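You operate a simulated robot arm through the tools that you are given. There is no shell and no other tool.

You run a simulated robot arm. Do the job below in one go: nothing can be reset, and whatever is moved stays where it is left.

JOB
Press the grey end cap onto the white short profile in the pocket.
Fine: set the cap on first, push the sliding tray in and lock it for the grey lever's stroke; leave it unlocked and pulled out, the profile in its pocket. Where these are worked on the way, their far stop is far enough and under half their travel is too little: sliding tray.

It is judged by the outcome, as a careful person would: the job done as asked, and still so three seconds after it is handed in. It fails if anything else is knocked over, pushed out of place, dropped, spilled or broken. Lids that push on must go on centred and level and be pressed home; caps that screw on are set level and turned clockwise until they are tight.

ROBOT AND FRAMES
A 6-joint arm with a two-finger parallel gripper, fixed in place. Base frame: the origin is on the floor under the middle of its stand, x ahead of it, y to its left, z up; the work surface is at about z = 840. Units: mm, rad, N and s.
It reaches about 1347 mm from its shoulder. Its first joint turns from -2.897 to 2.897 rad. Payload 3.91 kg.
The tool frame sits at the grasp point between the pads (the TCP): z along the fingers, y along the line on which they close. The tips reach 30 mm beyond it. Largest opening 110 mm; finger width 20, thickness 10; the body of the gripper, 48 by 112 mm, starts 55 mm behind the TCP.
Orientation is told as [roll, pitch, yaw] about the base's x, y, z axes, in that order, counted from this pose: with the fingers straight down and closing along the base's y, the tool's x points along the base's -x, its y along +y and its z along -z.

CONTROLS
- The arm moves only by the tool drive_tool. Its argument "steps" is a list of rows, each a list of 3 entries, a list of its own where there are three numbers: the shift along the tool's x, y, z in mm, then the turn, a rotation vector about the tool's x, y, z in rad, then the opening in per cent of the stroke, from 0 (shut) to 100 (fully open). In form: [[[tx, ty, tz], [wx, wy, wz], fingers], ...]. A call has 1 to 20 rows; each row shifts and turns the commanded pose from where the row before left it, along the tool's axes as they then stand. A row lasts 0.2 s, in which the tool goes at most 50 mm and 0.15 rad; a call with a longer step from one row to the next is refused whole, and so is a gripper value outside its range. A pose out of reach is approached as far as the arm can. The call stops where the force on the tool passes 70 N (or 10 N more than at its start, if that is more) or the arm is blocked; 0.2 s more then pass. Each finger travels about 108 mm/s and halts on what it meets, pressing with about 26 N; the grip force reading is that of the motor and also rises with nothing between the fingers. The clock runs only during rows and for 0.2 s after the last one: add rows that do not move to give the fingers time. It gives the time, the measured TCP pose, the force on the tool (base axes), the opening and the grip force at its end, in the units of the frame above (readings bear some noise), with the torque about the TCP (base axes, N m) and any sound that the robot's microphone picked up, and new pictures: "views" is both (left out), scene, wrist or none.
- Cameras (640 x 400 px; columns grow to the right, rows downward): "scene" is fixed at [394.5, -497, 1438.9]; the picture's right is [0.42, -0.91, 0.00], its down [-0.52, -0.24, -0.82] and it looks along [0.74, 0.34, -0.57] (base axes); focal length 321 px, centre (320, 200). "wrist" rides on the gripper at [72, 17, -103] in the tool frame; the picture's right is [-0.23, 0.97, 0.00], its down [-0.76, -0.18, -0.62] and it looks along [-0.61, -0.14, 0.78] (tool axes); focal length 222 px, centre (320, 200). There is no depth. A picture from a camera that has moved, and an enlarged one, comes with that camera's place and axes in the base frame and with its lens. The place of the scene camera against the robot may be out by one fixed shift of up to 12 mm in any direction.
- close_up(camera, box): a new picture of the part [left, top, right, bottom] of that camera's present view, enlarged. No time passes.
- close_job(): hands the job in; it is judged then, once.

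Nothing tells you positions but the pictures and the camera data. Unless the task says otherwise, let go and move clear before handing in.

The tools are called after "Request:" as name(argument=value, ...) on one line, values as JSON. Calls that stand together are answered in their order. drive_tool: Moves the arm, as the interface text tells. Its arguments: {"type":"object","properties":{"steps":{"type":"array","items":{"type":"array"}},"views":{"type":"string","enum":["both","scene","wrist","none"]}},"required":["steps"]} The other tools are called the same way: close_up (camera, box) takes an enlarged picture of a part of a camera's view; close_job () hands the job in.

At the start:

```text
t: 0.0
tool_pos: [633.8, -302.0, 1256.4]
tool_rot: [0.0, 0.0, 0.0]
force: [0.3, -0.6, 1.2]
ft_torque: [-0.02, -0.01, 0.02]
gripper_width: 109.9
grasp_force: 0.0
```

scene: 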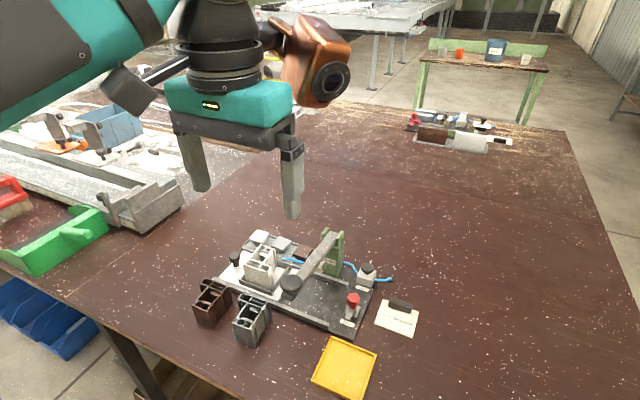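
wrist: 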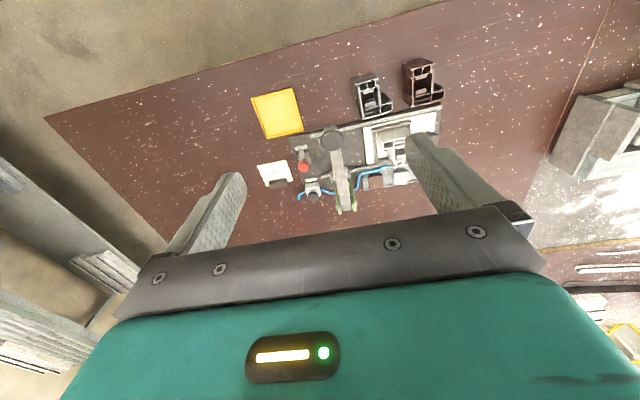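

I see a small fixture on the table with a lever press, a white profile in a sliding tray, brown and grey profiles beside it, and a yellow tray. I'll look closer before moving.

Request:
close_up(camera="scene", box=[180, 220, 440, 382])

Request:
close_up(camera="scene", box=[215, 225, 325, 294])

Request:
close_up(camera="scene", box=[310, 250, 430, 350])

Request:
close_up(camera="wrist", box=[240, 50, 460, 220])

```text
2.46 times, centred on (310, 301) of scene
camera zoom: at [394.5, -497.0, 1438.9], right [0.42, -0.91, 0.0], down [-0.52, -0.24, -0.82], along [0.74, 0.34, -0.57], focal length 791 px, centre (345, -49)
```

zoom: 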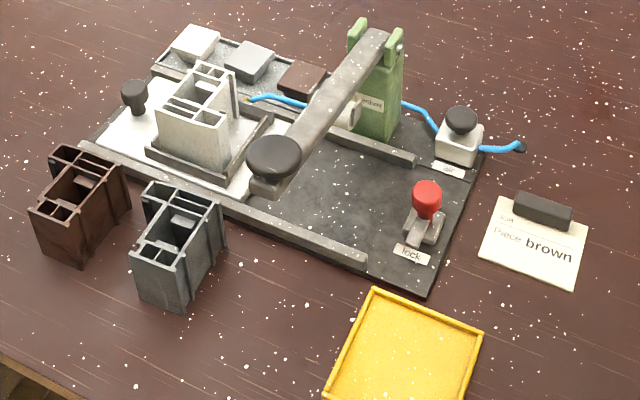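

```text
5.80 times, centred on (270, 260) of scene
camera zoom: at [394.5, -497.0, 1438.9], right [0.42, -0.91, 0.0], down [-0.52, -0.24, -0.82], along [0.74, 0.34, -0.57], focal length 1862 px, centre (610, -145)
```

zoom: 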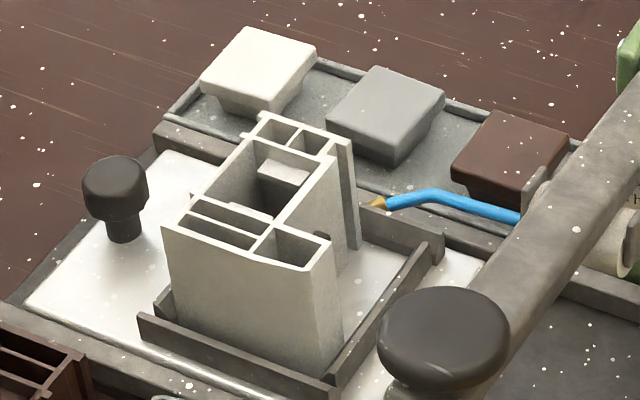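

```text
4.00 times, centred on (370, 300) of scene
camera zoom: at [394.5, -497.0, 1438.9], right [0.42, -0.91, 0.0], down [-0.52, -0.24, -0.82], along [0.74, 0.34, -0.57], focal length 1285 px, centre (120, -200)
```

zoom: 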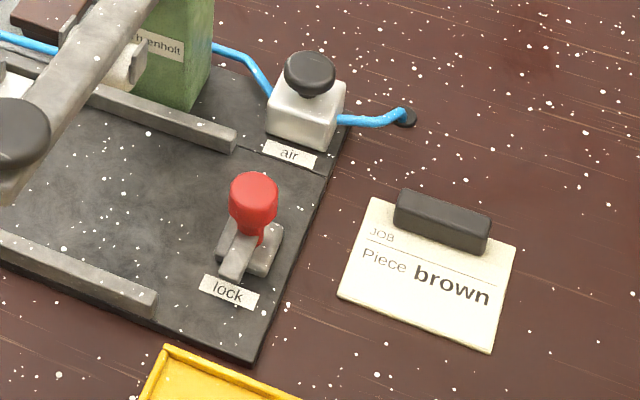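

```text
2.35 times, centred on (350, 135) of wrist
camera zoom: at [559.5, -283.1, 1359.9], right [0.23, 0.97, 0.0], down [0.76, -0.18, 0.62], along [0.61, -0.14, -0.78], focal length 523 px, centre (249, 353)
```

zoom: 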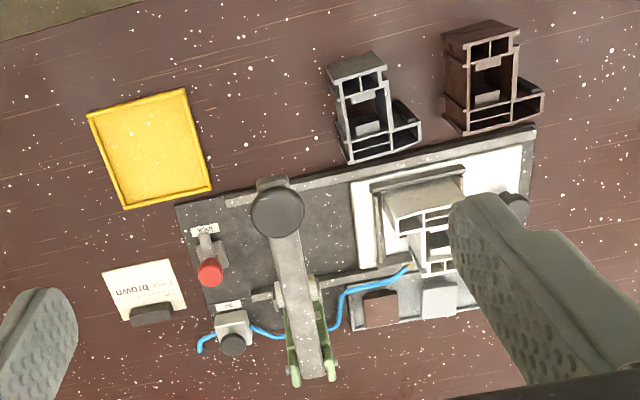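

The rack behind the fixture holds the white, grey and brown caps. The tray is pulled out towards +y, and the lever and its column sit in the middle. I'll move the wrist camera nearer for accurate positions.

Request:
drive_tool(steps=[[[-9, 33, 25], [0, 0, 0], 100], [[-9, 33, 25], [0, 0, 0], 100], [[-9, 33, 25], [0, 0, 0], 100], [[-9, 33, 25], [0, 0, 0], 100], [[-9, 33, 25], [0, 0, 0], 100], [[-9, 33, 25], [0, 0, 0], 100], [[0, 0, 0], [0, 0, 0], 100]], views="both")

```text
t: 1.6
tool_pos: [687.0, -104.3, 1105.0]
tool_rot: [0.0, -0.001, 0.001]
force: [0.5, -0.4, -0.7]
ft_torque: [0.02, 0.01, 0.04]
gripper_width: 109.7
grasp_force: 0.2
camera wrist: at [613.5, -86.3, 1209.1], right [0.23, 0.97, 0.0], down [0.76, -0.18, 0.62], along [0.61, -0.14, -0.78], focal length 222 px, centre (320, 200)
```

scene: 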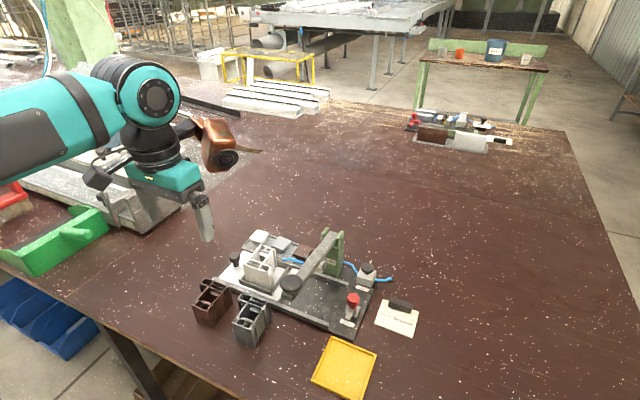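
wrist: 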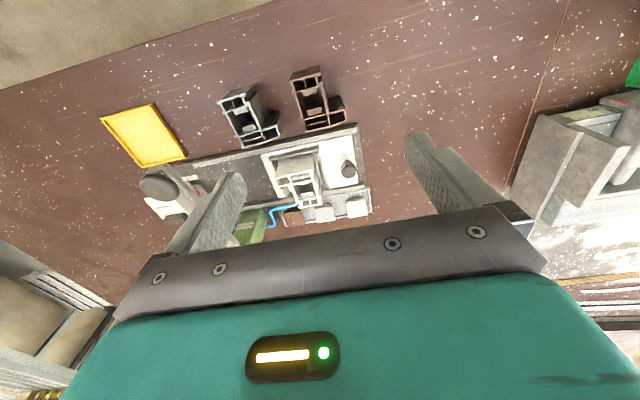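

The wrist picture is rolled, so the far side of the fixture shows lower in the frame. I'll enlarge the part with the fixture.

Request:
close_up(camera="wrist", box=[210, 110, 390, 235])

Request:
close_up(camera="wrist", box=[130, 60, 390, 235])

```text
3.20 times, centred on (300, 172) of wrist
camera zoom: at [613.5, -86.3, 1209.1], right [0.23, 0.97, 0.0], down [0.76, -0.18, 0.62], along [0.61, -0.14, -0.78], focal length 711 px, centre (384, 288)
```

zoom: 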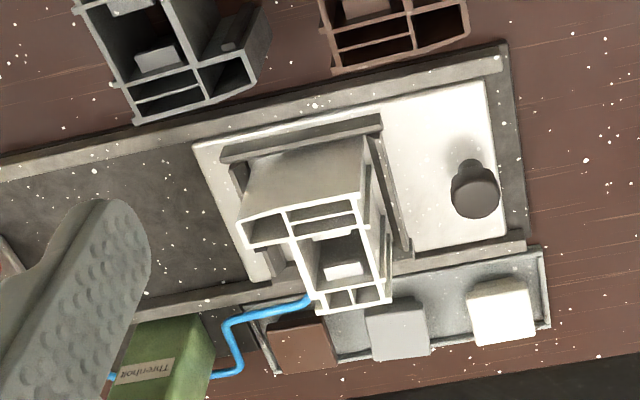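

```text
2.29 times, centred on (260, 148) of wrist
camera zoom: at [613.5, -86.3, 1209.1], right [0.23, 0.97, 0.0], down [0.76, -0.18, 0.62], along [0.61, -0.14, -0.78], focal length 508 px, centre (457, 320)
```

zoom: 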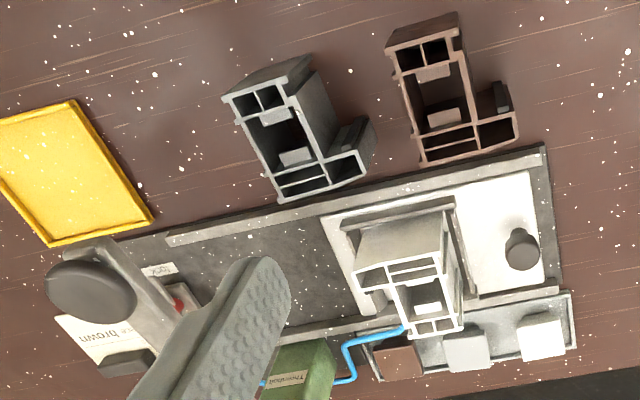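

The profile's outline is an L shape and the caps look about 40 mm square with a plug underneath. I'll take tighter close-ups of the profile, the caps and the hose end.

Request:
close_up(camera="wrist", box=[270, 150, 330, 205])

Request:
close_up(camera="wrist", box=[280, 170, 360, 220])

Request:
close_up(camera="scene", box=[240, 228, 320, 278])

Request:
close_up(camera="scene", box=[270, 228, 380, 300])

```text
7.27 times, centred on (300, 178) of wrist
camera zoom: at [613.5, -86.3, 1209.1], right [0.23, 0.97, 0.0], down [0.76, -0.18, 0.62], along [0.61, -0.14, -0.78], focal length 1615 px, centre (466, 364)
```

zoom: 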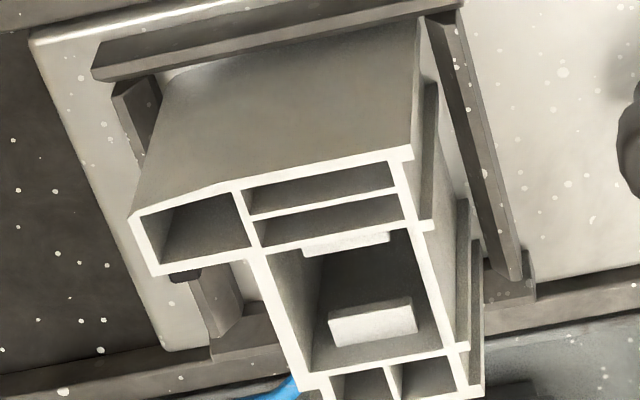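

```text
8.00 times, centred on (320, 195) of wrist
camera zoom: at [613.5, -86.3, 1209.1], right [0.23, 0.97, 0.0], down [0.76, -0.18, 0.62], along [0.61, -0.14, -0.78], focal length 1777 px, centre (320, 240)
```

zoom: 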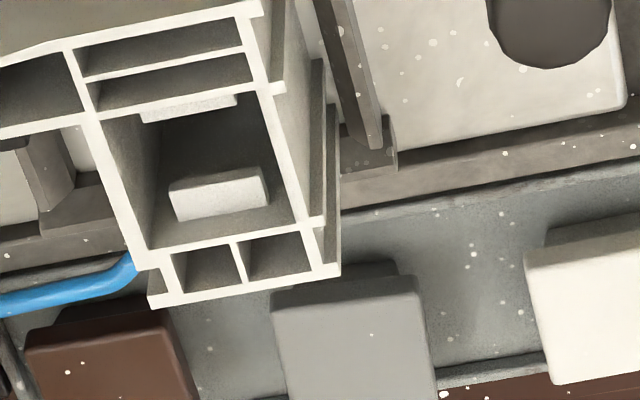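

```text
8.00 times, centred on (280, 253) of scene
camera zoom: at [394.5, -497.0, 1438.9], right [0.42, -0.91, 0.0], down [-0.52, -0.24, -0.82], along [0.74, 0.34, -0.57], focal length 2570 px, centre (640, -224)
```

zoom: 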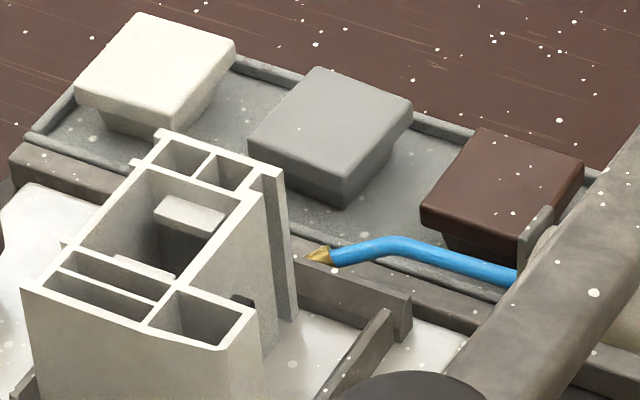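

```text
5.56 times, centred on (325, 264) of scene
camera zoom: at [394.5, -497.0, 1438.9], right [0.42, -0.91, 0.0], down [-0.52, -0.24, -0.82], along [0.74, 0.34, -0.57], focal length 1784 px, centre (292, -156)
```

zoom: 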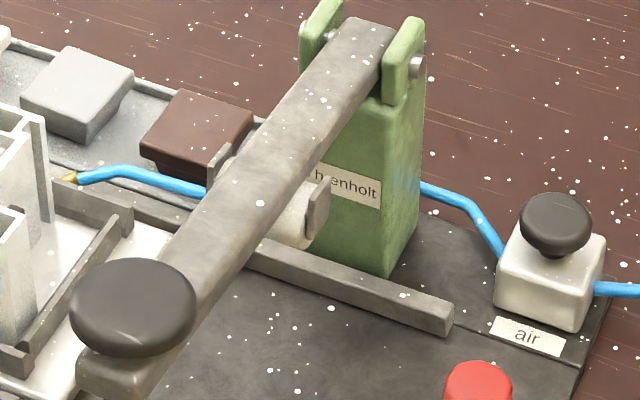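

The caps are about 40 mm square plates with a plug that suits the profile's large square chamber, centred at about (816, -158). A view straight down will give the positions of cap and profile more accurately, so I'll tilt the wrist camera over them.

Request:
drive_tool(steps=[[[-45, -15, 5], [0, 0, 0], 100], [[-45, -15, 5], [0, 0, 0], 100], [[-45, -15, 5], [0, 0, 0], 100], [[0, 0, 0], [0, 0.132, 0], 100], [[0, 0, 0], [0, 0.132, 0], 100], [[0, 0, 0], [0, 0.132, 0], 100], [[0, 0, 0], [0, 0.132, 0], 100], [[0, 0, 0], [0, 0.132, 0], 100], [[0, 0, 0], [0, 0, 0], 100]], views="both")

```text
t: 3.6
tool_pos: [744.8, -144.0, 950.9]
tool_rot: [-0.007, 0.632, -0.001]
force: [0.3, 0.4, 1.0]
ft_torque: [0.01, -0.02, -0.01]
gripper_width: 110.0
grasp_force: 0.0
out of reach, approached as far as the arm can: row 6, 7, 8
camera wrist: at [747.1, -125.3, 1076.1], right [0.18, 0.97, -0.14], down [0.98, -0.17, 0.05], along [0.03, -0.15, -0.99], focal length 222 px, centre (320, 200)
```

scene: 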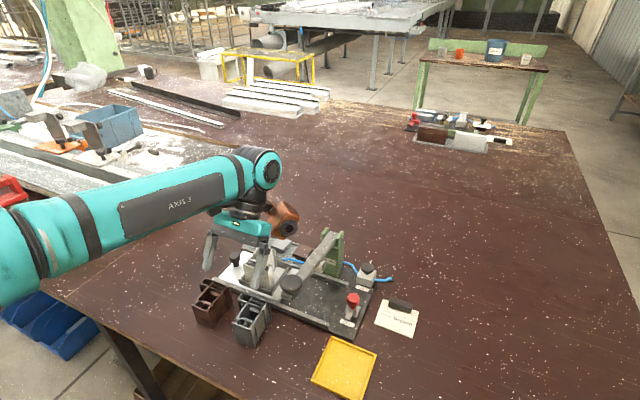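
wrist: 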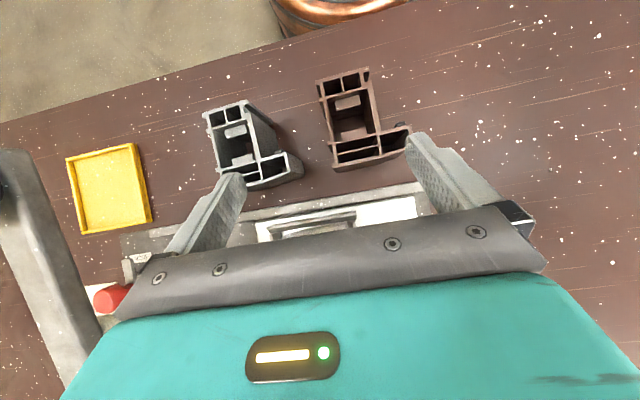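

The tilt went past the arm's reach and the tool dropped a little, touching nothing. I'll reverse the tilt the same way.

Request:
drive_tool(steps=[[[0, 0, 0], [0, -0.132, 0], 100], [[0, 0, 0], [0, -0.132, 0], 100], [[0, 0, 0], [0, -0.132, 0], 100], [[0, 0, 0], [0, -0.132, 0], 100], [[0, 0, 0], [0, -0.132, 0], 100], [[0, 0, 0], [0, 0, 0], 100]], views="wrist")

```text
t: 5.0
tool_pos: [745.9, -144.8, 949.9]
tool_rot: [0.0, 0.0, 0.0]
force: [0.5, -0.2, -0.7]
ft_torque: [-0.03, 0.0, -0.01]
gripper_width: 110.2
grasp_force: 0.1
camera wrist: at [672.9, -126.6, 1053.6], right [0.23, 0.97, 0.0], down [0.76, -0.18, 0.62], along [0.61, -0.14, -0.78], focal length 222 px, centre (320, 200)
```

wrist: 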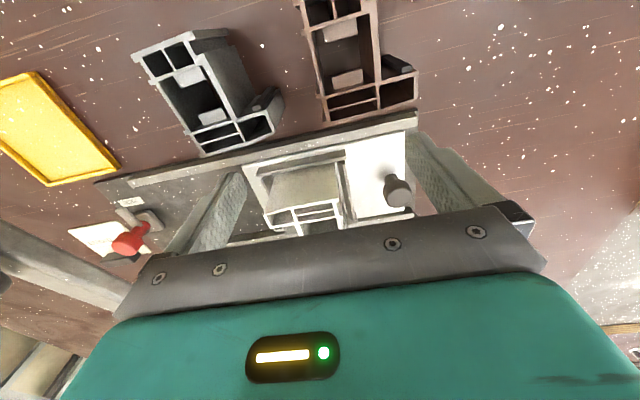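

The tool is back upright in front of the profile. I'll rise, move over the tray end and turn the gripper a quarter turn, so the camera looks along the fixture from its tray end.

Request:
drive_tool(steps=[[[0, 0, -50], [0, 0, 0], 100], [[0, 0, -50], [0, 0, 0], 100], [[-29, 25, 5], [0, 0, 0], 100], [[-29, 25, 5], [0, 0, 0], 100], [[-29, 25, 5], [0, 0, 0], 100], [[0, 0, 0], [0, 0, 0.1428], 100], [[0, 0, 0], [0, 0, 0.1428], 100], [[0, 0, 0], [0, 0, 0.1428], 100], [[0, 0, 0], [0, 0, 0.1428], 100], [[0, 0, 0], [0, 0, 0.1428], 100], [[0, 0, 0], [0, 0, 0.1428], 100], [[0, 0, 0], [0, 0, 0.1428], 100], [[0, 0, 0], [0, 0, 0.1428], 100], [[0, 0, 0], [0, 0, 0.1428], 100], [[0, 0, 0], [0, 0, 0.1428], 100], [[0, 0, 0], [0, 0, 0.1428], 100], [[0, 0, 0], [0, 0, 0], 100]], views="both")

```text
t: 8.6
tool_pos: [832.9, -68.9, 1035.6]
tool_rot: [0.0, 0.001, -1.573]
force: [0.7, 0.9, 0.6]
ft_torque: [-0.02, -0.03, -0.01]
gripper_width: 109.7
grasp_force: 0.0
camera wrist: at [849.1, 4.3, 1138.2], right [0.97, -0.23, 0.0], down [-0.18, -0.76, 0.62], along [-0.14, -0.61, -0.78], focal length 222 px, centre (320, 200)
```

scene: 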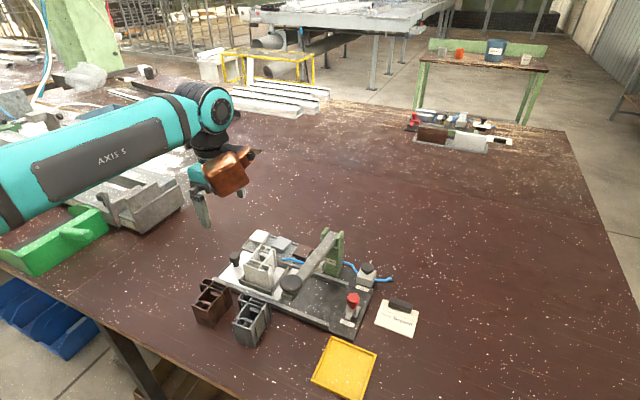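
wrist: 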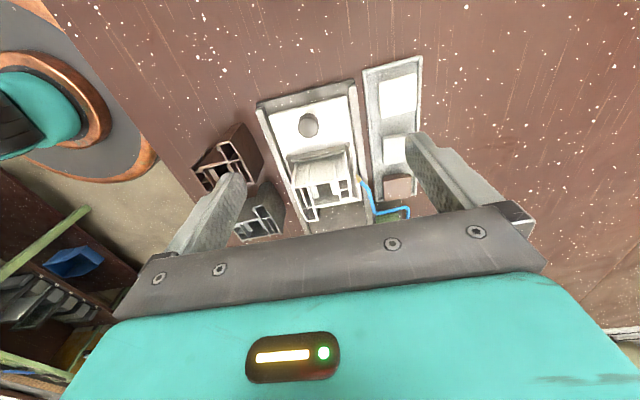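

Request:
close_up(camera="wrist", box=[280, 140, 380, 225])

Request:
close_up(camera="wrist", box=[340, 50, 440, 225])

Request:
close_up(camera="wrist", box=[240, 70, 440, 225])

```text
4.71 times, centred on (330, 182) of wrist
camera zoom: at [849.1, 4.3, 1138.2], right [0.97, -0.23, 0.0], down [-0.18, -0.76, 0.62], along [-0.14, -0.61, -0.78], focal length 1045 px, centre (273, 282)
```

zoom: 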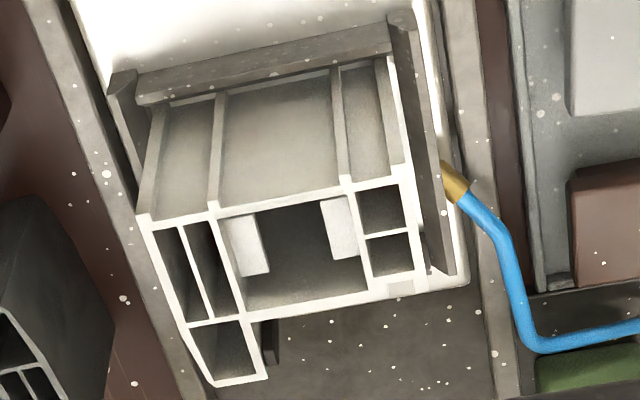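

```text
2.29 times, centred on (390, 138) of wrist
camera zoom: at [849.1, 4.3, 1138.2], right [0.97, -0.23, 0.0], down [-0.18, -0.76, 0.62], along [-0.14, -0.61, -0.78], focal length 508 px, centre (160, 343)
```

zoom: 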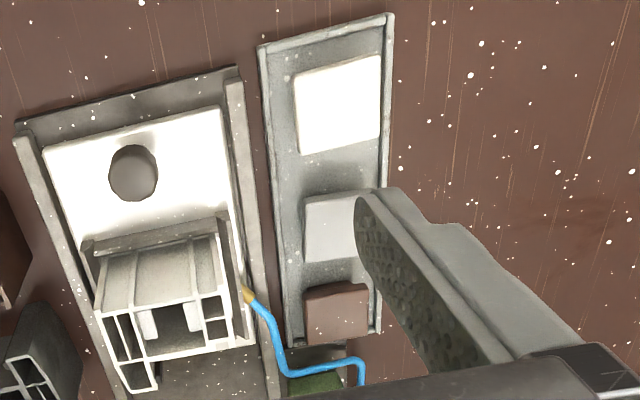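

```text
2.58 times, centred on (340, 148) of wrist
camera zoom: at [849.1, 4.3, 1138.2], right [0.97, -0.23, 0.0], down [-0.18, -0.76, 0.62], along [-0.14, -0.61, -0.78], focal length 573 px, centre (268, 336)
```

zoom: 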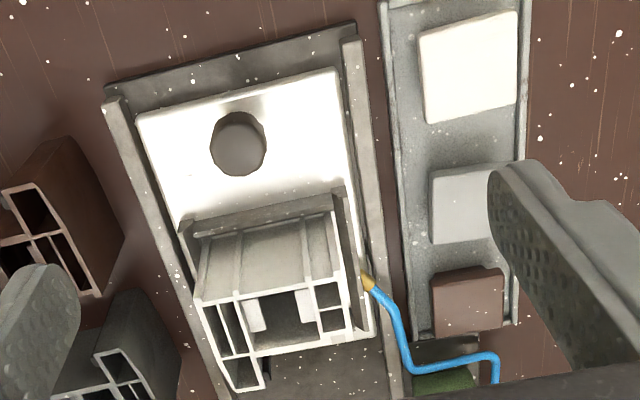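

From the two wrist views, the profile's top is at z ≈ 921 and its square chamber is centred at about (816.6, -157.6). Next I'll turn back to yaw 0 and look closely at the cap rack.

Request:
drive_tool(steps=[[[0, 0, 0], [0, 0, -0.1428], 100], [[0, 0, 0], [0, 0, -0.1428], 100], [[0, 0, 0], [0, 0, -0.1428], 100], [[0, 0, 0], [0, 0, -0.1428], 100], [[0, 0, 0], [0, 0, -0.1428], 100], [[0, 0, 0], [0, 0, -0.1428], 100], [[0, 0, 0], [0, 0, -0.1428], 100], [[0, 0, 0], [0, 0, -0.1428], 100], [[0, 0, 0], [0, 0, -0.1428], 100], [[0, 0, 0], [0, 0, -0.1428], 100], [[0, 0, 0], [0, 0, -0.1428], 100], [[16, -30, 12], [0, 0, 0], 100], [[17, -31, 12], [0, 0, 0], 100], [[0, 0, 0], [0, 0, 0], 100]], views="wrist")

```text
t: 11.6
tool_pos: [798.3, -130.3, 1011.7]
tool_rot: [-0.001, 0.001, 0.0]
force: [-0.7, -0.3, 0.0]
ft_torque: [0.0, -0.01, -0.02]
gripper_width: 110.1
grasp_force: 0.1
camera wrist: at [724.9, -112.0, 1115.0], right [0.23, 0.97, 0.0], down [0.76, -0.18, 0.62], along [0.61, -0.14, -0.78], focal length 222 px, centre (320, 200)
```

wrist: 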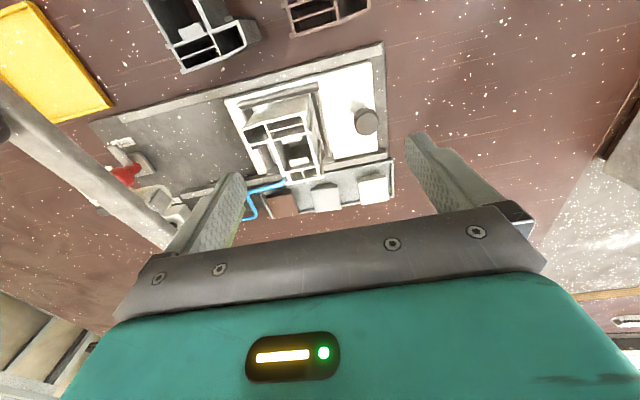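

Request:
close_up(camera="wrist", box=[255, 150, 405, 230])

Request:
close_up(camera="wrist", box=[295, 170, 355, 220])

Request:
close_up(camera="wrist", box=[80, 120, 260, 225])

```text
4.27 times, centred on (330, 190) of wrist
camera zoom: at [724.9, -112.0, 1115.0], right [0.23, 0.97, 0.0], down [0.76, -0.18, 0.62], along [0.61, -0.14, -0.78], focal length 948 px, centre (277, 243)
```

zoom: 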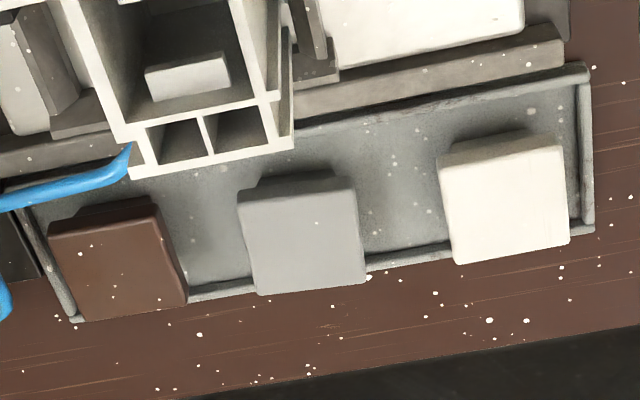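

```text
8.00 times, centred on (325, 195) of wrist
camera zoom: at [724.9, -112.0, 1115.0], right [0.23, 0.97, 0.0], down [0.76, -0.18, 0.62], along [0.61, -0.14, -0.78], focal length 1777 px, centre (280, 240)
```

zoom: 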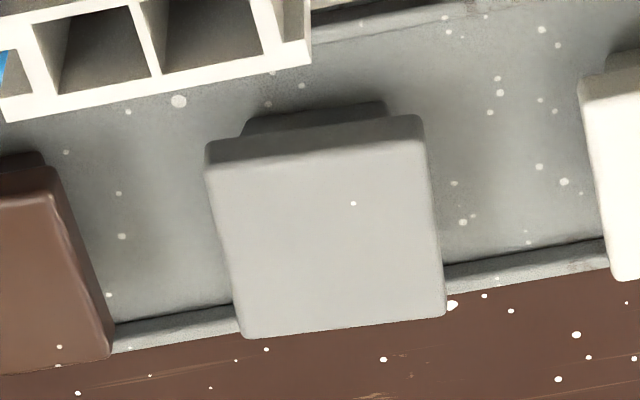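

```text
3.56 times, centred on (170, 172) of wrist
camera zoom: at [724.9, -112.0, 1115.0], right [0.23, 0.97, 0.0], down [0.76, -0.18, 0.62], along [0.61, -0.14, -0.78], focal length 790 px, centre (853, 298)
```

zoom: 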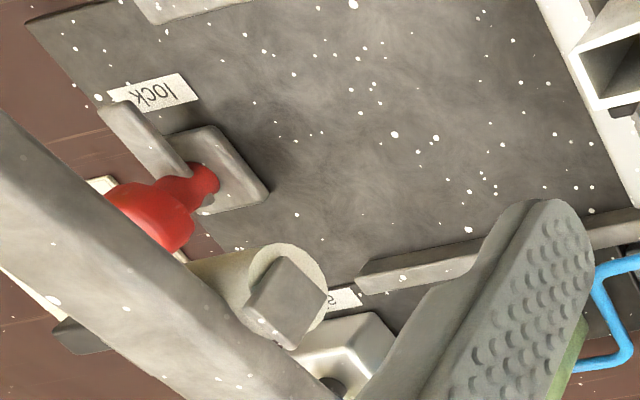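

The grey cap's top centre is at about (921, -149, 868). It is turned about -5° and has a plate about 8 mm thick on a plug. I'll hover above it with the fingers narrowed to about 52 mm and check alignment.

Request:
drive_tool(steps=[[[-40.8, -6.3, 17], [0, 0, 0], 70], [[-40.8, -6.3, 17], [0, 0, 0], 47], [[-40.9, -6.3, 17], [0, 0, 0], 47], [[0, 0, 0], [0, 0, 0.085], 47], [[0, 0, 0], [0, 0, 0], 47]], views="both")

```text
t: 12.8
tool_pos: [923.2, -149.6, 960.4]
tool_rot: [-0.001, 0.0, -0.086]
force: [0.2, -0.4, -0.4]
ft_torque: [0.01, 0.02, 0.02]
gripper_width: 51.7
grasp_force: 0.0
camera wrist: at [851.6, -124.4, 1062.9], right [0.31, 0.95, 0.0], down [0.74, -0.24, 0.62], along [0.59, -0.19, -0.78], focal length 222 px, centre (320, 200)
```

scene: 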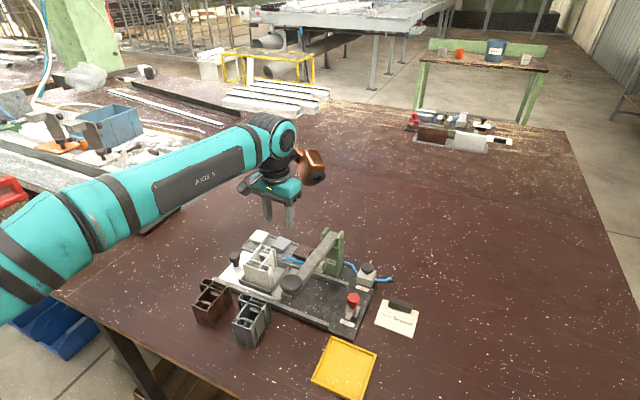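
wrist: 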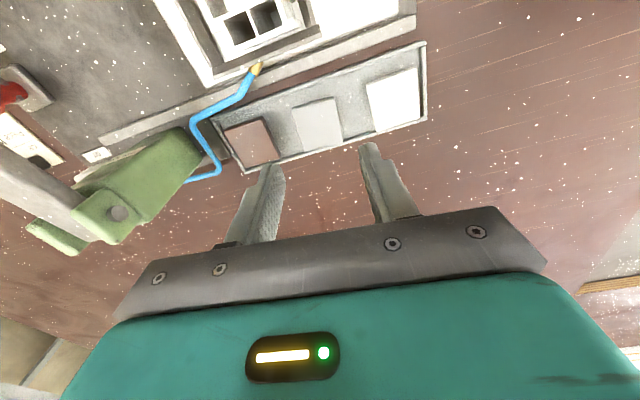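

Request:
close_up(camera="wrist", box=[220, 60, 440, 190])

Request:
close_up(camera="wrist", box=[280, 85, 360, 165])

Request:
close_up(camera="scene", box=[235, 160, 345, 280])

```text
2.91 times, centred on (330, 125) of wrist
camera zoom: at [851.6, -124.4, 1062.9], right [0.31, 0.95, 0.0], down [0.74, -0.24, 0.62], along [0.59, -0.19, -0.78], focal length 646 px, centre (291, 418)
```

zoom: 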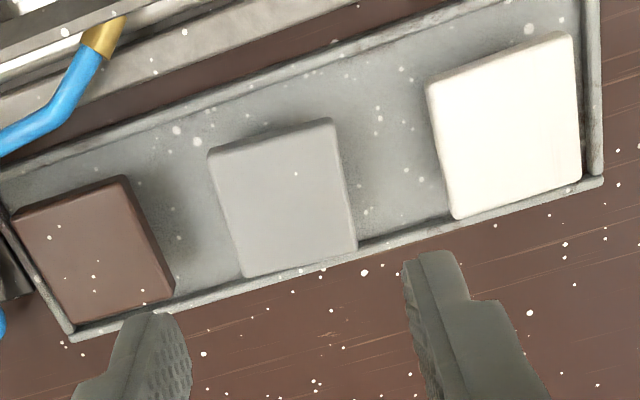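

```text
5.00 times, centred on (320, 125) of wrist
camera zoom: at [851.6, -124.4, 1062.9], right [0.31, 0.95, 0.0], down [0.74, -0.24, 0.62], along [0.59, -0.19, -0.78], focal length 1111 px, centre (320, 575)
```

zoom: 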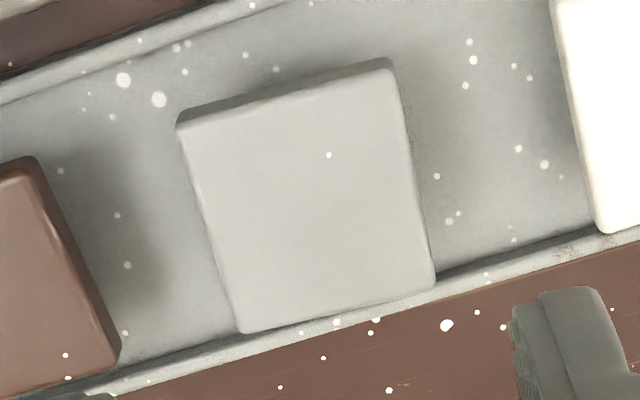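

```text
3.33 times, centred on (290, 220) of scene
camera zoom: at [394.5, -497.0, 1438.9], right [0.42, -0.91, 0.0], down [-0.52, -0.24, -0.82], along [0.74, 0.34, -0.57], focal length 1071 px, centre (420, 133)
```

zoom: 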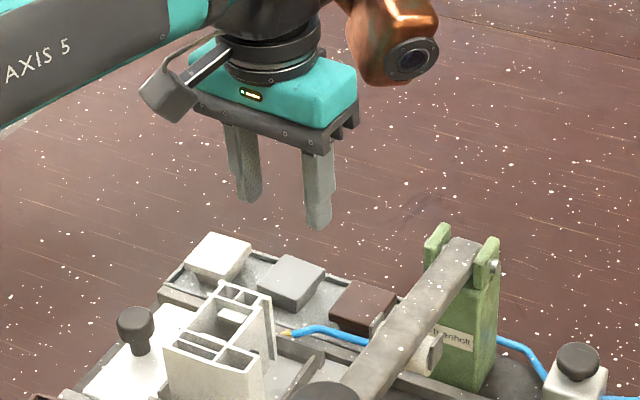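

The fingers are aligned around the grey cap, with the neighbours clear on both sides. I'll lower to about z = 890 so the tips sit around the plate's lower edge.

Request:
drive_tool(steps=[[[0, -1.2, 20], [0, 0, 0], 47], [[0, 0, 20], [0, 0, 0], 47], [[0, 0, 15], [0, 0, 0], 47], [[0, 0, 10], [0, 0, 0], 47], [[0, 0, 5], [0, 0, 0], 47], [[0, 0, 0], [0, 0, 0], 47]], views="both")

Request:
close_up(camera="wrist", box=[240, 130, 400, 230])

Request:
close_up(camera="scene", box=[240, 210, 320, 270])

```text
t: 14.2
tool_pos: [921.9, -152.6, 890.0]
tool_rot: [0.0, 0.0, -0.086]
force: [0.7, 0.2, 0.0]
ft_torque: [0.03, -0.02, 0.03]
gripper_width: 51.6
grasp_force: 0.0
camera wrist: at [850.8, -126.1, 992.8], right [0.31, 0.95, 0.0], down [0.74, -0.24, 0.62], along [0.59, -0.19, -0.78], focal length 222 px, centre (320, 200)
```

scene: 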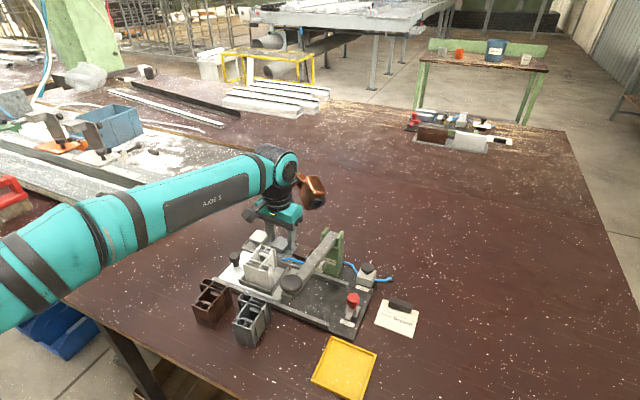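
wrist: 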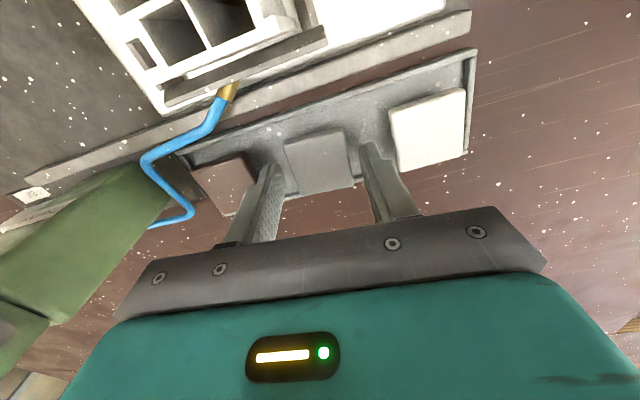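

```text
4.00 times, centred on (320, 180) of wrist
camera zoom: at [850.8, -126.1, 992.8], right [0.31, 0.95, 0.0], down [0.74, -0.24, 0.62], along [0.59, -0.19, -0.78], focal length 888 px, centre (320, 280)
```

zoom: 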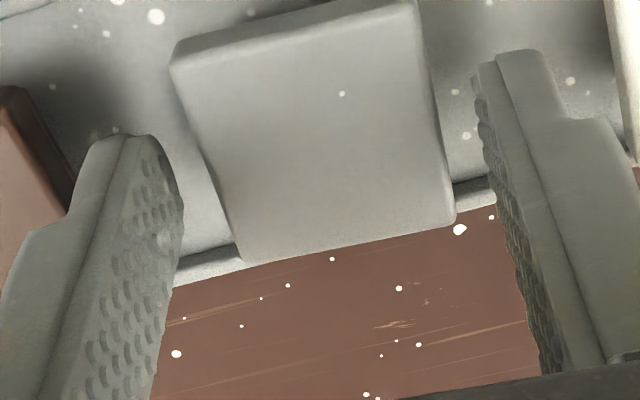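

```text
6.67 times, centred on (280, 240) of scene
camera zoom: at [394.5, -497.0, 1438.9], right [0.42, -0.91, 0.0], down [-0.52, -0.24, -0.82], along [0.74, 0.34, -0.57], focal length 2141 px, centre (587, -67)
```

zoom: 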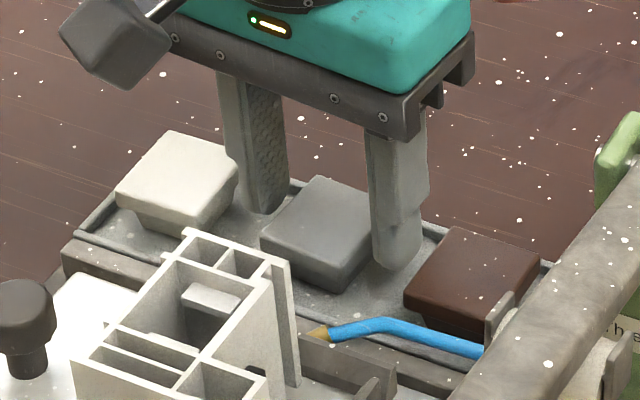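

The tips stand on either side of the grey cap at plate height with gaps on both sides. I'll close the fingers on it.

Request:
drive_tool(steps=[[[0, 0, 0], [0, 0, 0], 20], [[0, 0, 0], [0, 0, 0], 20], [[0, 0, 0], [0, 0, 0], 20]], views="both")

Request:
close_up(camera="wrist", box=[240, 130, 400, 230])

Request:
close_up(camera="scene", box=[250, 215, 310, 260])

```text
t: 15.0
tool_pos: [922.2, -150.2, 889.4]
tool_rot: [0.001, 0.0, -0.085]
force: [0.6, -0.8, 0.2]
ft_torque: [0.01, 0.0, -0.01]
gripper_width: 37.5
grasp_force: 26.5
camera wrist: at [850.8, -126.1, 992.9], right [0.31, 0.95, 0.0], down [0.74, -0.24, 0.62], along [0.59, -0.19, -0.78], focal length 222 px, centre (320, 200)
```

scene: 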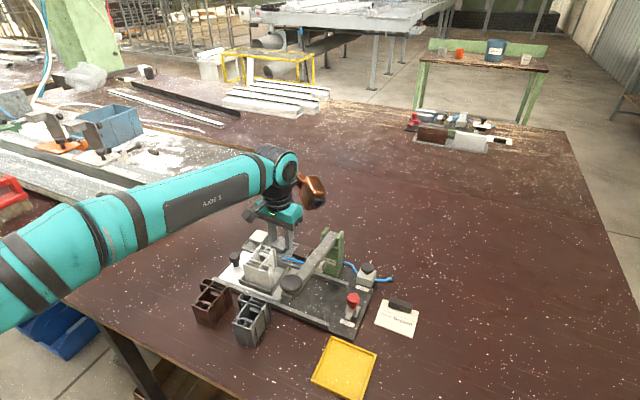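
wrist: 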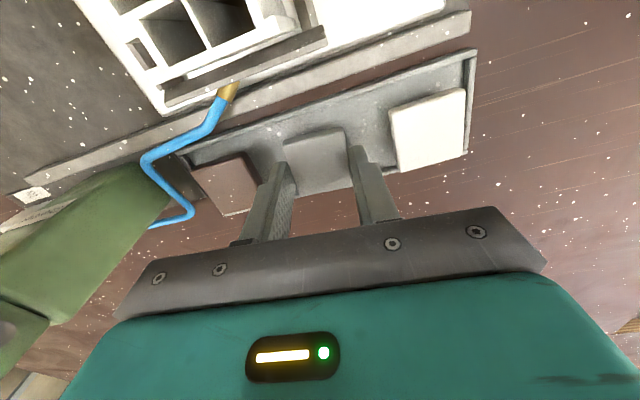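

```text
4.00 times, centred on (320, 180) of wrist
camera zoom: at [850.8, -126.1, 992.9], right [0.31, 0.95, 0.0], down [0.74, -0.24, 0.62], along [0.59, -0.19, -0.78], focal length 888 px, centre (320, 280)
```

zoom: 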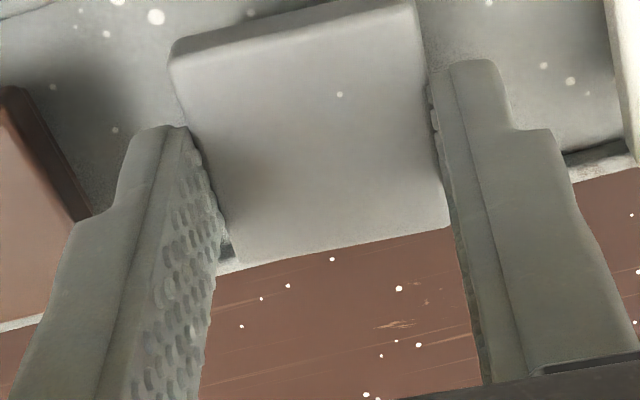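

```text
8.89 times, centred on (280, 238) of scene
camera zoom: at [394.5, -497.0, 1438.9], right [0.42, -0.91, 0.0], down [-0.52, -0.24, -0.82], along [0.74, 0.34, -0.57], focal length 2855 px, centre (676, -133)
```

zoom: 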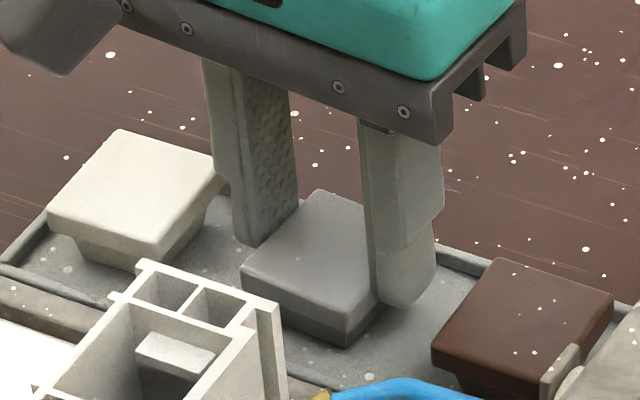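

The cap is gripped at 37.5 mm, centred in the fingers to within about 1 mm. I'll lift it straight up, turn it square and carry it over the profile.

Request:
drive_tool(steps=[[[0, 0, -10], [0, 0, 0], 20], [[0, 0, -30], [0, 0, 0], 20], [[0, 0, -35], [0, 0, 0], 20], [[0, 0, -35], [0, 0, 0], 20], [[0, 0, 0], [0, 0, -0.085], 20], [[0, 0, 0], [0, 0, 0], 20]], views="both")

Request:
close_up(camera="wrist", box=[240, 130, 400, 230])

Request:
close_up(camera="scene", box=[245, 180, 325, 240])

```text
t: 16.4
tool_pos: [922.0, -151.5, 999.9]
tool_rot: [-0.001, 0.0, 0.0]
force: [-0.7, 0.4, -0.4]
ft_torque: [-0.04, -0.02, 0.0]
gripper_width: 37.5
grasp_force: 26.1
camera wrist: at [848.6, -133.0, 1104.0], right [0.23, 0.97, 0.0], down [0.76, -0.18, 0.62], along [0.61, -0.14, -0.78], focal length 222 px, centre (320, 200)
```

scene: 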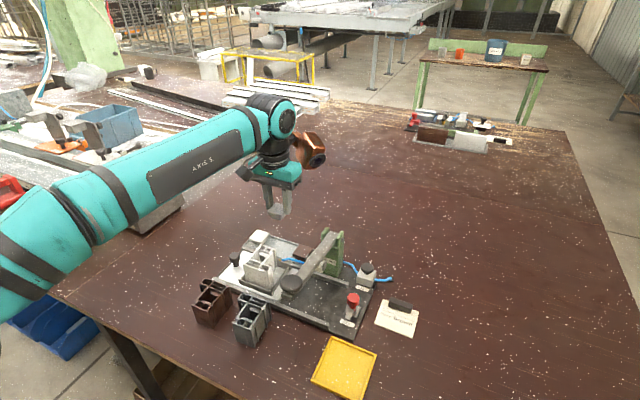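
wrist: 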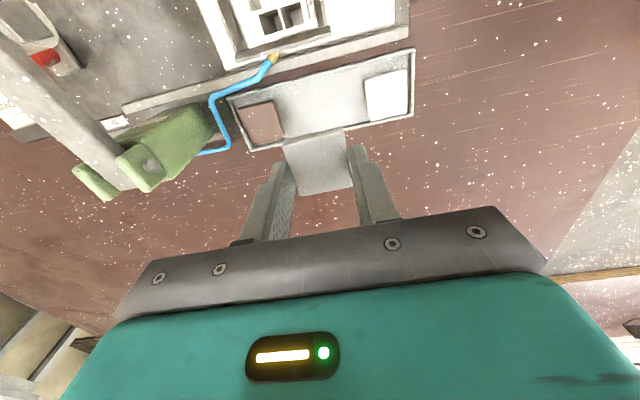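

```text
4.00 times, centred on (320, 180) of wrist
camera zoom: at [848.6, -133.0, 1104.0], right [0.23, 0.97, 0.0], down [0.76, -0.18, 0.62], along [0.61, -0.14, -0.78], focal length 888 px, centre (320, 280)
```

zoom: 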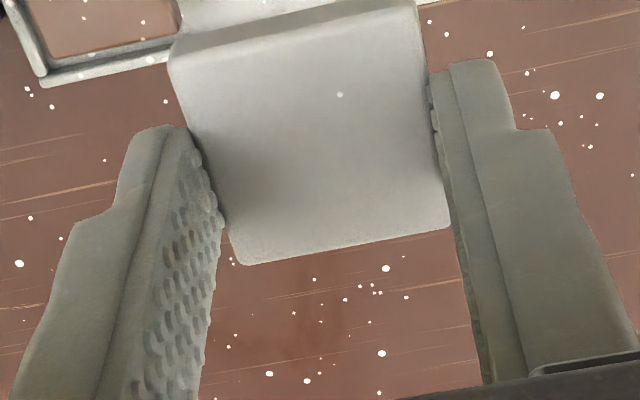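

```text
6.67 times, centred on (285, 210) of scene
camera zoom: at [394.5, -497.0, 1438.9], right [0.42, -0.91, 0.0], down [-0.52, -0.24, -0.82], along [0.74, 0.34, -0.57], focal length 2141 px, centre (553, 133)
```

zoom: 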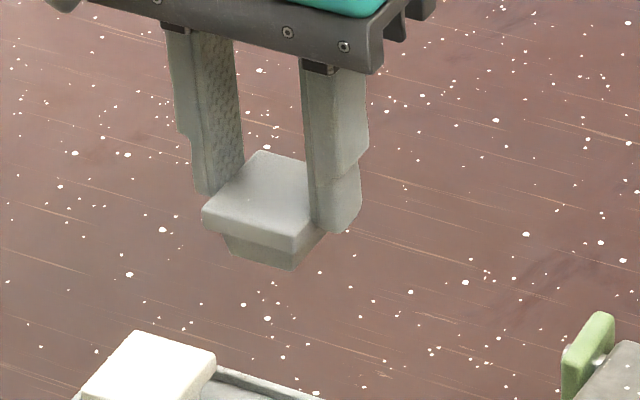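

The cap hangs level in the fingers. Now I'll carry it over the profile's chamber and check alignment there.

Request:
drive_tool(steps=[[[34.6, -2.6, 0], [0, 0, 0], 20], [[34.6, -2.7, 0], [0, 0, 0], 20], [[34.6, -2.7, 0], [0, 0, 0], 20], [[0, 0, 0], [0, 0, 0], 20]], views="both")

Request:
close_up(camera="wrist", box=[240, 100, 400, 210])

Request:
close_up(camera="scene", box=[220, 210, 310, 290])

```text
t: 17.4
tool_pos: [816.9, -157.3, 999.9]
tool_rot: [0.0, 0.0, 0.001]
force: [-1.1, 0.1, 0.4]
ft_torque: [0.0, -0.02, 0.03]
gripper_width: 37.6
grasp_force: 25.5
camera wrist: at [744.3, -139.0, 1103.7], right [0.23, 0.97, 0.0], down [0.76, -0.18, 0.62], along [0.61, -0.14, -0.78], focal length 222 px, centre (320, 200)
```

scene: 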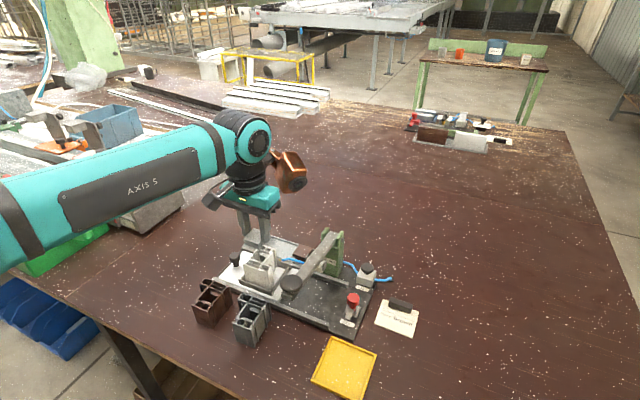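
wrist: 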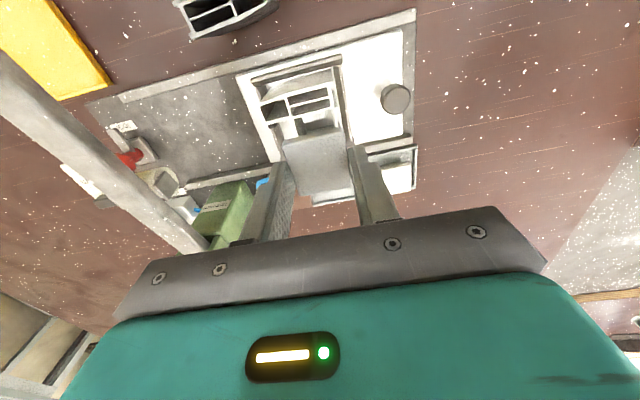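

```text
3.64 times, centred on (320, 155) of wrist
camera zoom: at [744.3, -139.0, 1103.7], right [0.23, 0.97, 0.0], down [0.76, -0.18, 0.62], along [0.61, -0.14, -0.78], focal length 808 px, centre (320, 364)
```

zoom: 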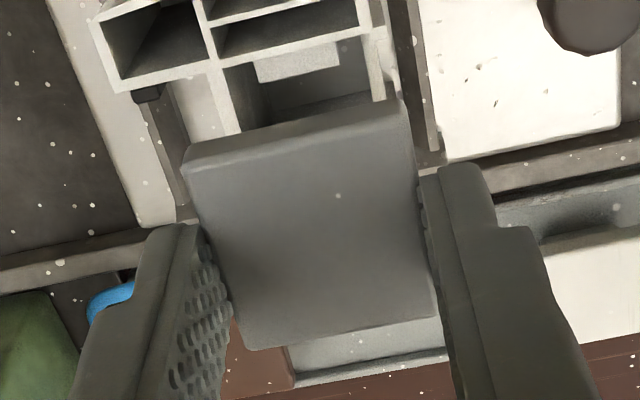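

```text
5.00 times, centred on (265, 250) of scene
camera zoom: at [394.5, -497.0, 1438.9], right [0.42, -0.91, 0.0], down [-0.52, -0.24, -0.82], along [0.74, 0.34, -0.57], focal length 1606 px, centre (595, -50)
```

zoom: 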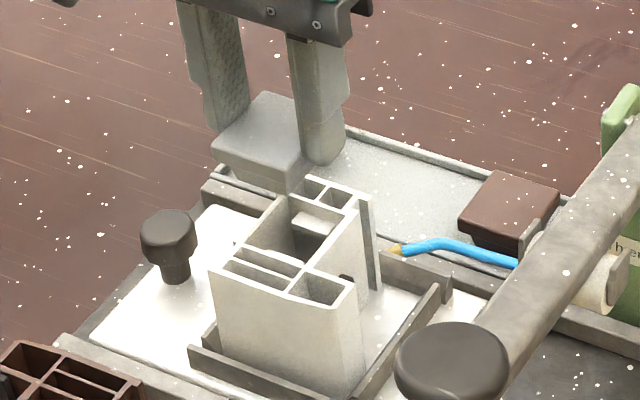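

The cap is close to centred over the chamber. I'll zoom in to refine the last millimetre.

Request:
close_up(camera="wrist", box=[285, 95, 350, 140])

Request:
close_up(camera="wrist", box=[275, 125, 365, 205])

Request:
close_up(camera="scene", box=[245, 225, 305, 270])

```text
8.89 times, centred on (318, 118) of wrist
camera zoom: at [744.3, -139.0, 1103.7], right [0.23, 0.97, 0.0], down [0.76, -0.18, 0.62], along [0.61, -0.14, -0.78], focal length 1974 px, centre (342, 933)
```

zoom: 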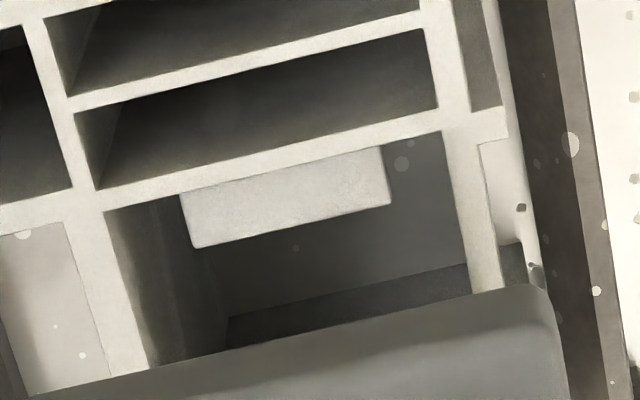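

```text
5.00 times, centred on (320, 165) of wrist
camera zoom: at [744.3, -139.0, 1103.7], right [0.23, 0.97, 0.0], down [0.76, -0.18, 0.62], along [0.61, -0.14, -0.78], focal length 1111 px, centre (320, 375)
```

zoom: 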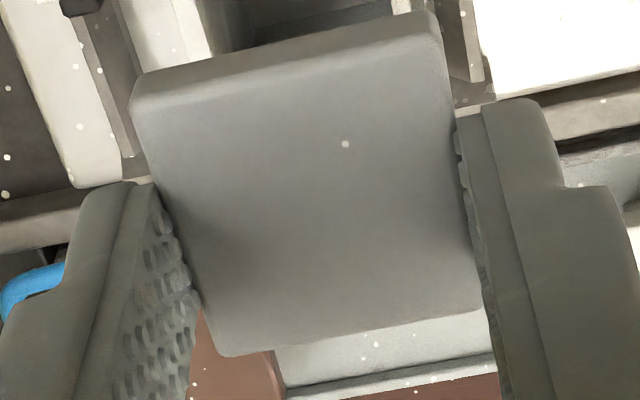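

```text
8.89 times, centred on (275, 248) of scene
camera zoom: at [394.5, -497.0, 1438.9], right [0.42, -0.91, 0.0], down [-0.52, -0.24, -0.82], along [0.74, 0.34, -0.57], focal length 2855 px, centre (720, -222)
```

zoom: 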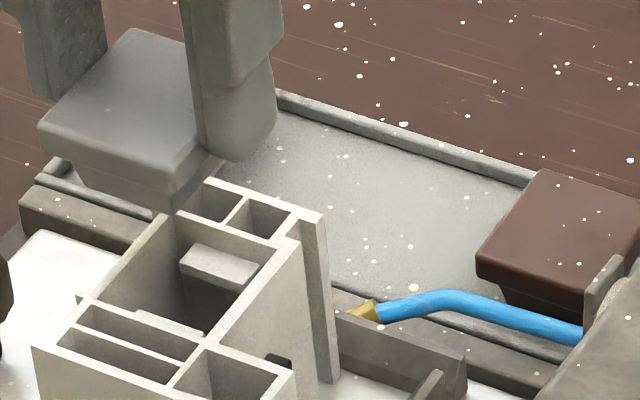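

Both cameras agree the chamber lies about 3 mm further towards -y than the cap. I'll shift that way, lower to just above the profile and check again.

Request:
drive_tool(steps=[[[0, -3, 0], [0, 0, 0], 20], [[0, 0, 15], [0, 0, 0], 20], [[0, 0, 12], [0, 0, 0], 20], [[0, 0, 0], [0, 0, 0], 20]], views="both")

Request:
close_up(camera="wrist", box=[270, 85, 360, 150])

Request:
close_up(camera="scene", box=[240, 225, 300, 270])

```text
t: 18.4
tool_pos: [818.1, -160.0, 972.4]
tool_rot: [-0.001, -0.001, 0.002]
force: [1.0, -0.2, 0.8]
ft_torque: [-0.01, 0.01, 0.0]
gripper_width: 37.2
grasp_force: 26.0
camera wrist: at [745.1, -141.8, 1076.5], right [0.23, 0.97, 0.0], down [0.76, -0.18, 0.62], along [0.61, -0.14, -0.78], focal length 222 px, centre (320, 200)
```

scene: 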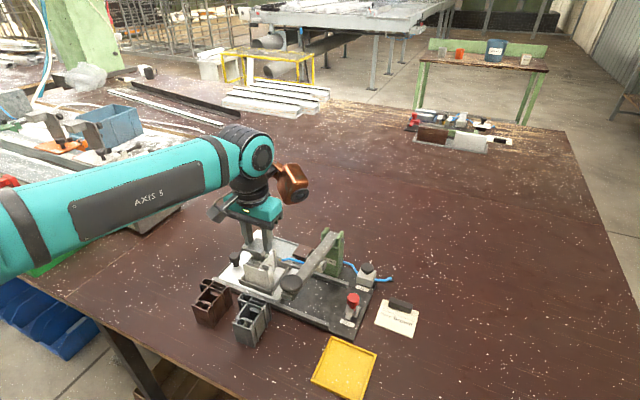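
wrist: 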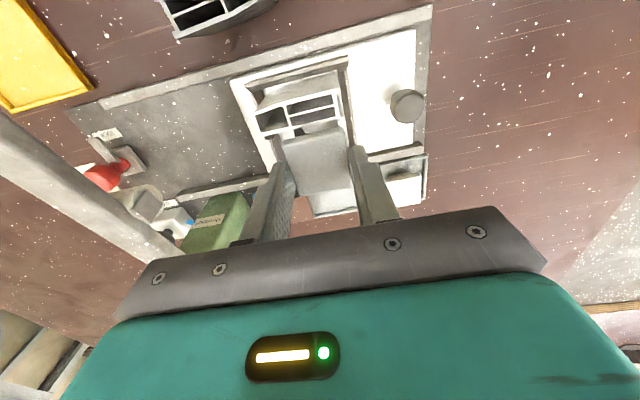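

```text
6.15 times, centred on (315, 118) of wrist
camera zoom: at [745.1, -141.8, 1076.5], right [0.23, 0.97, 0.0], down [0.76, -0.18, 0.62], along [0.61, -0.14, -0.78], focal length 1367 px, centre (351, 708)
```

zoom: 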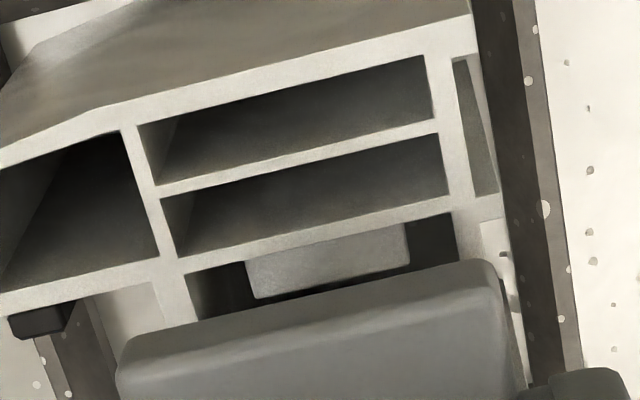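

```text
8.89 times, centred on (270, 248) of scene
camera zoom: at [394.5, -497.0, 1438.9], right [0.42, -0.91, 0.0], down [-0.52, -0.24, -0.82], along [0.74, 0.34, -0.57], focal length 2855 px, centre (764, -222)
```

zoom: 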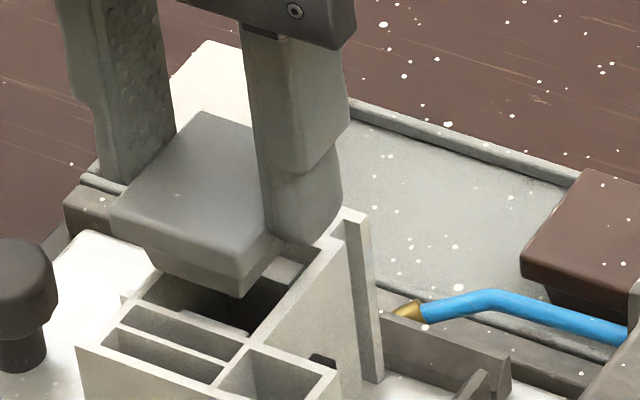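

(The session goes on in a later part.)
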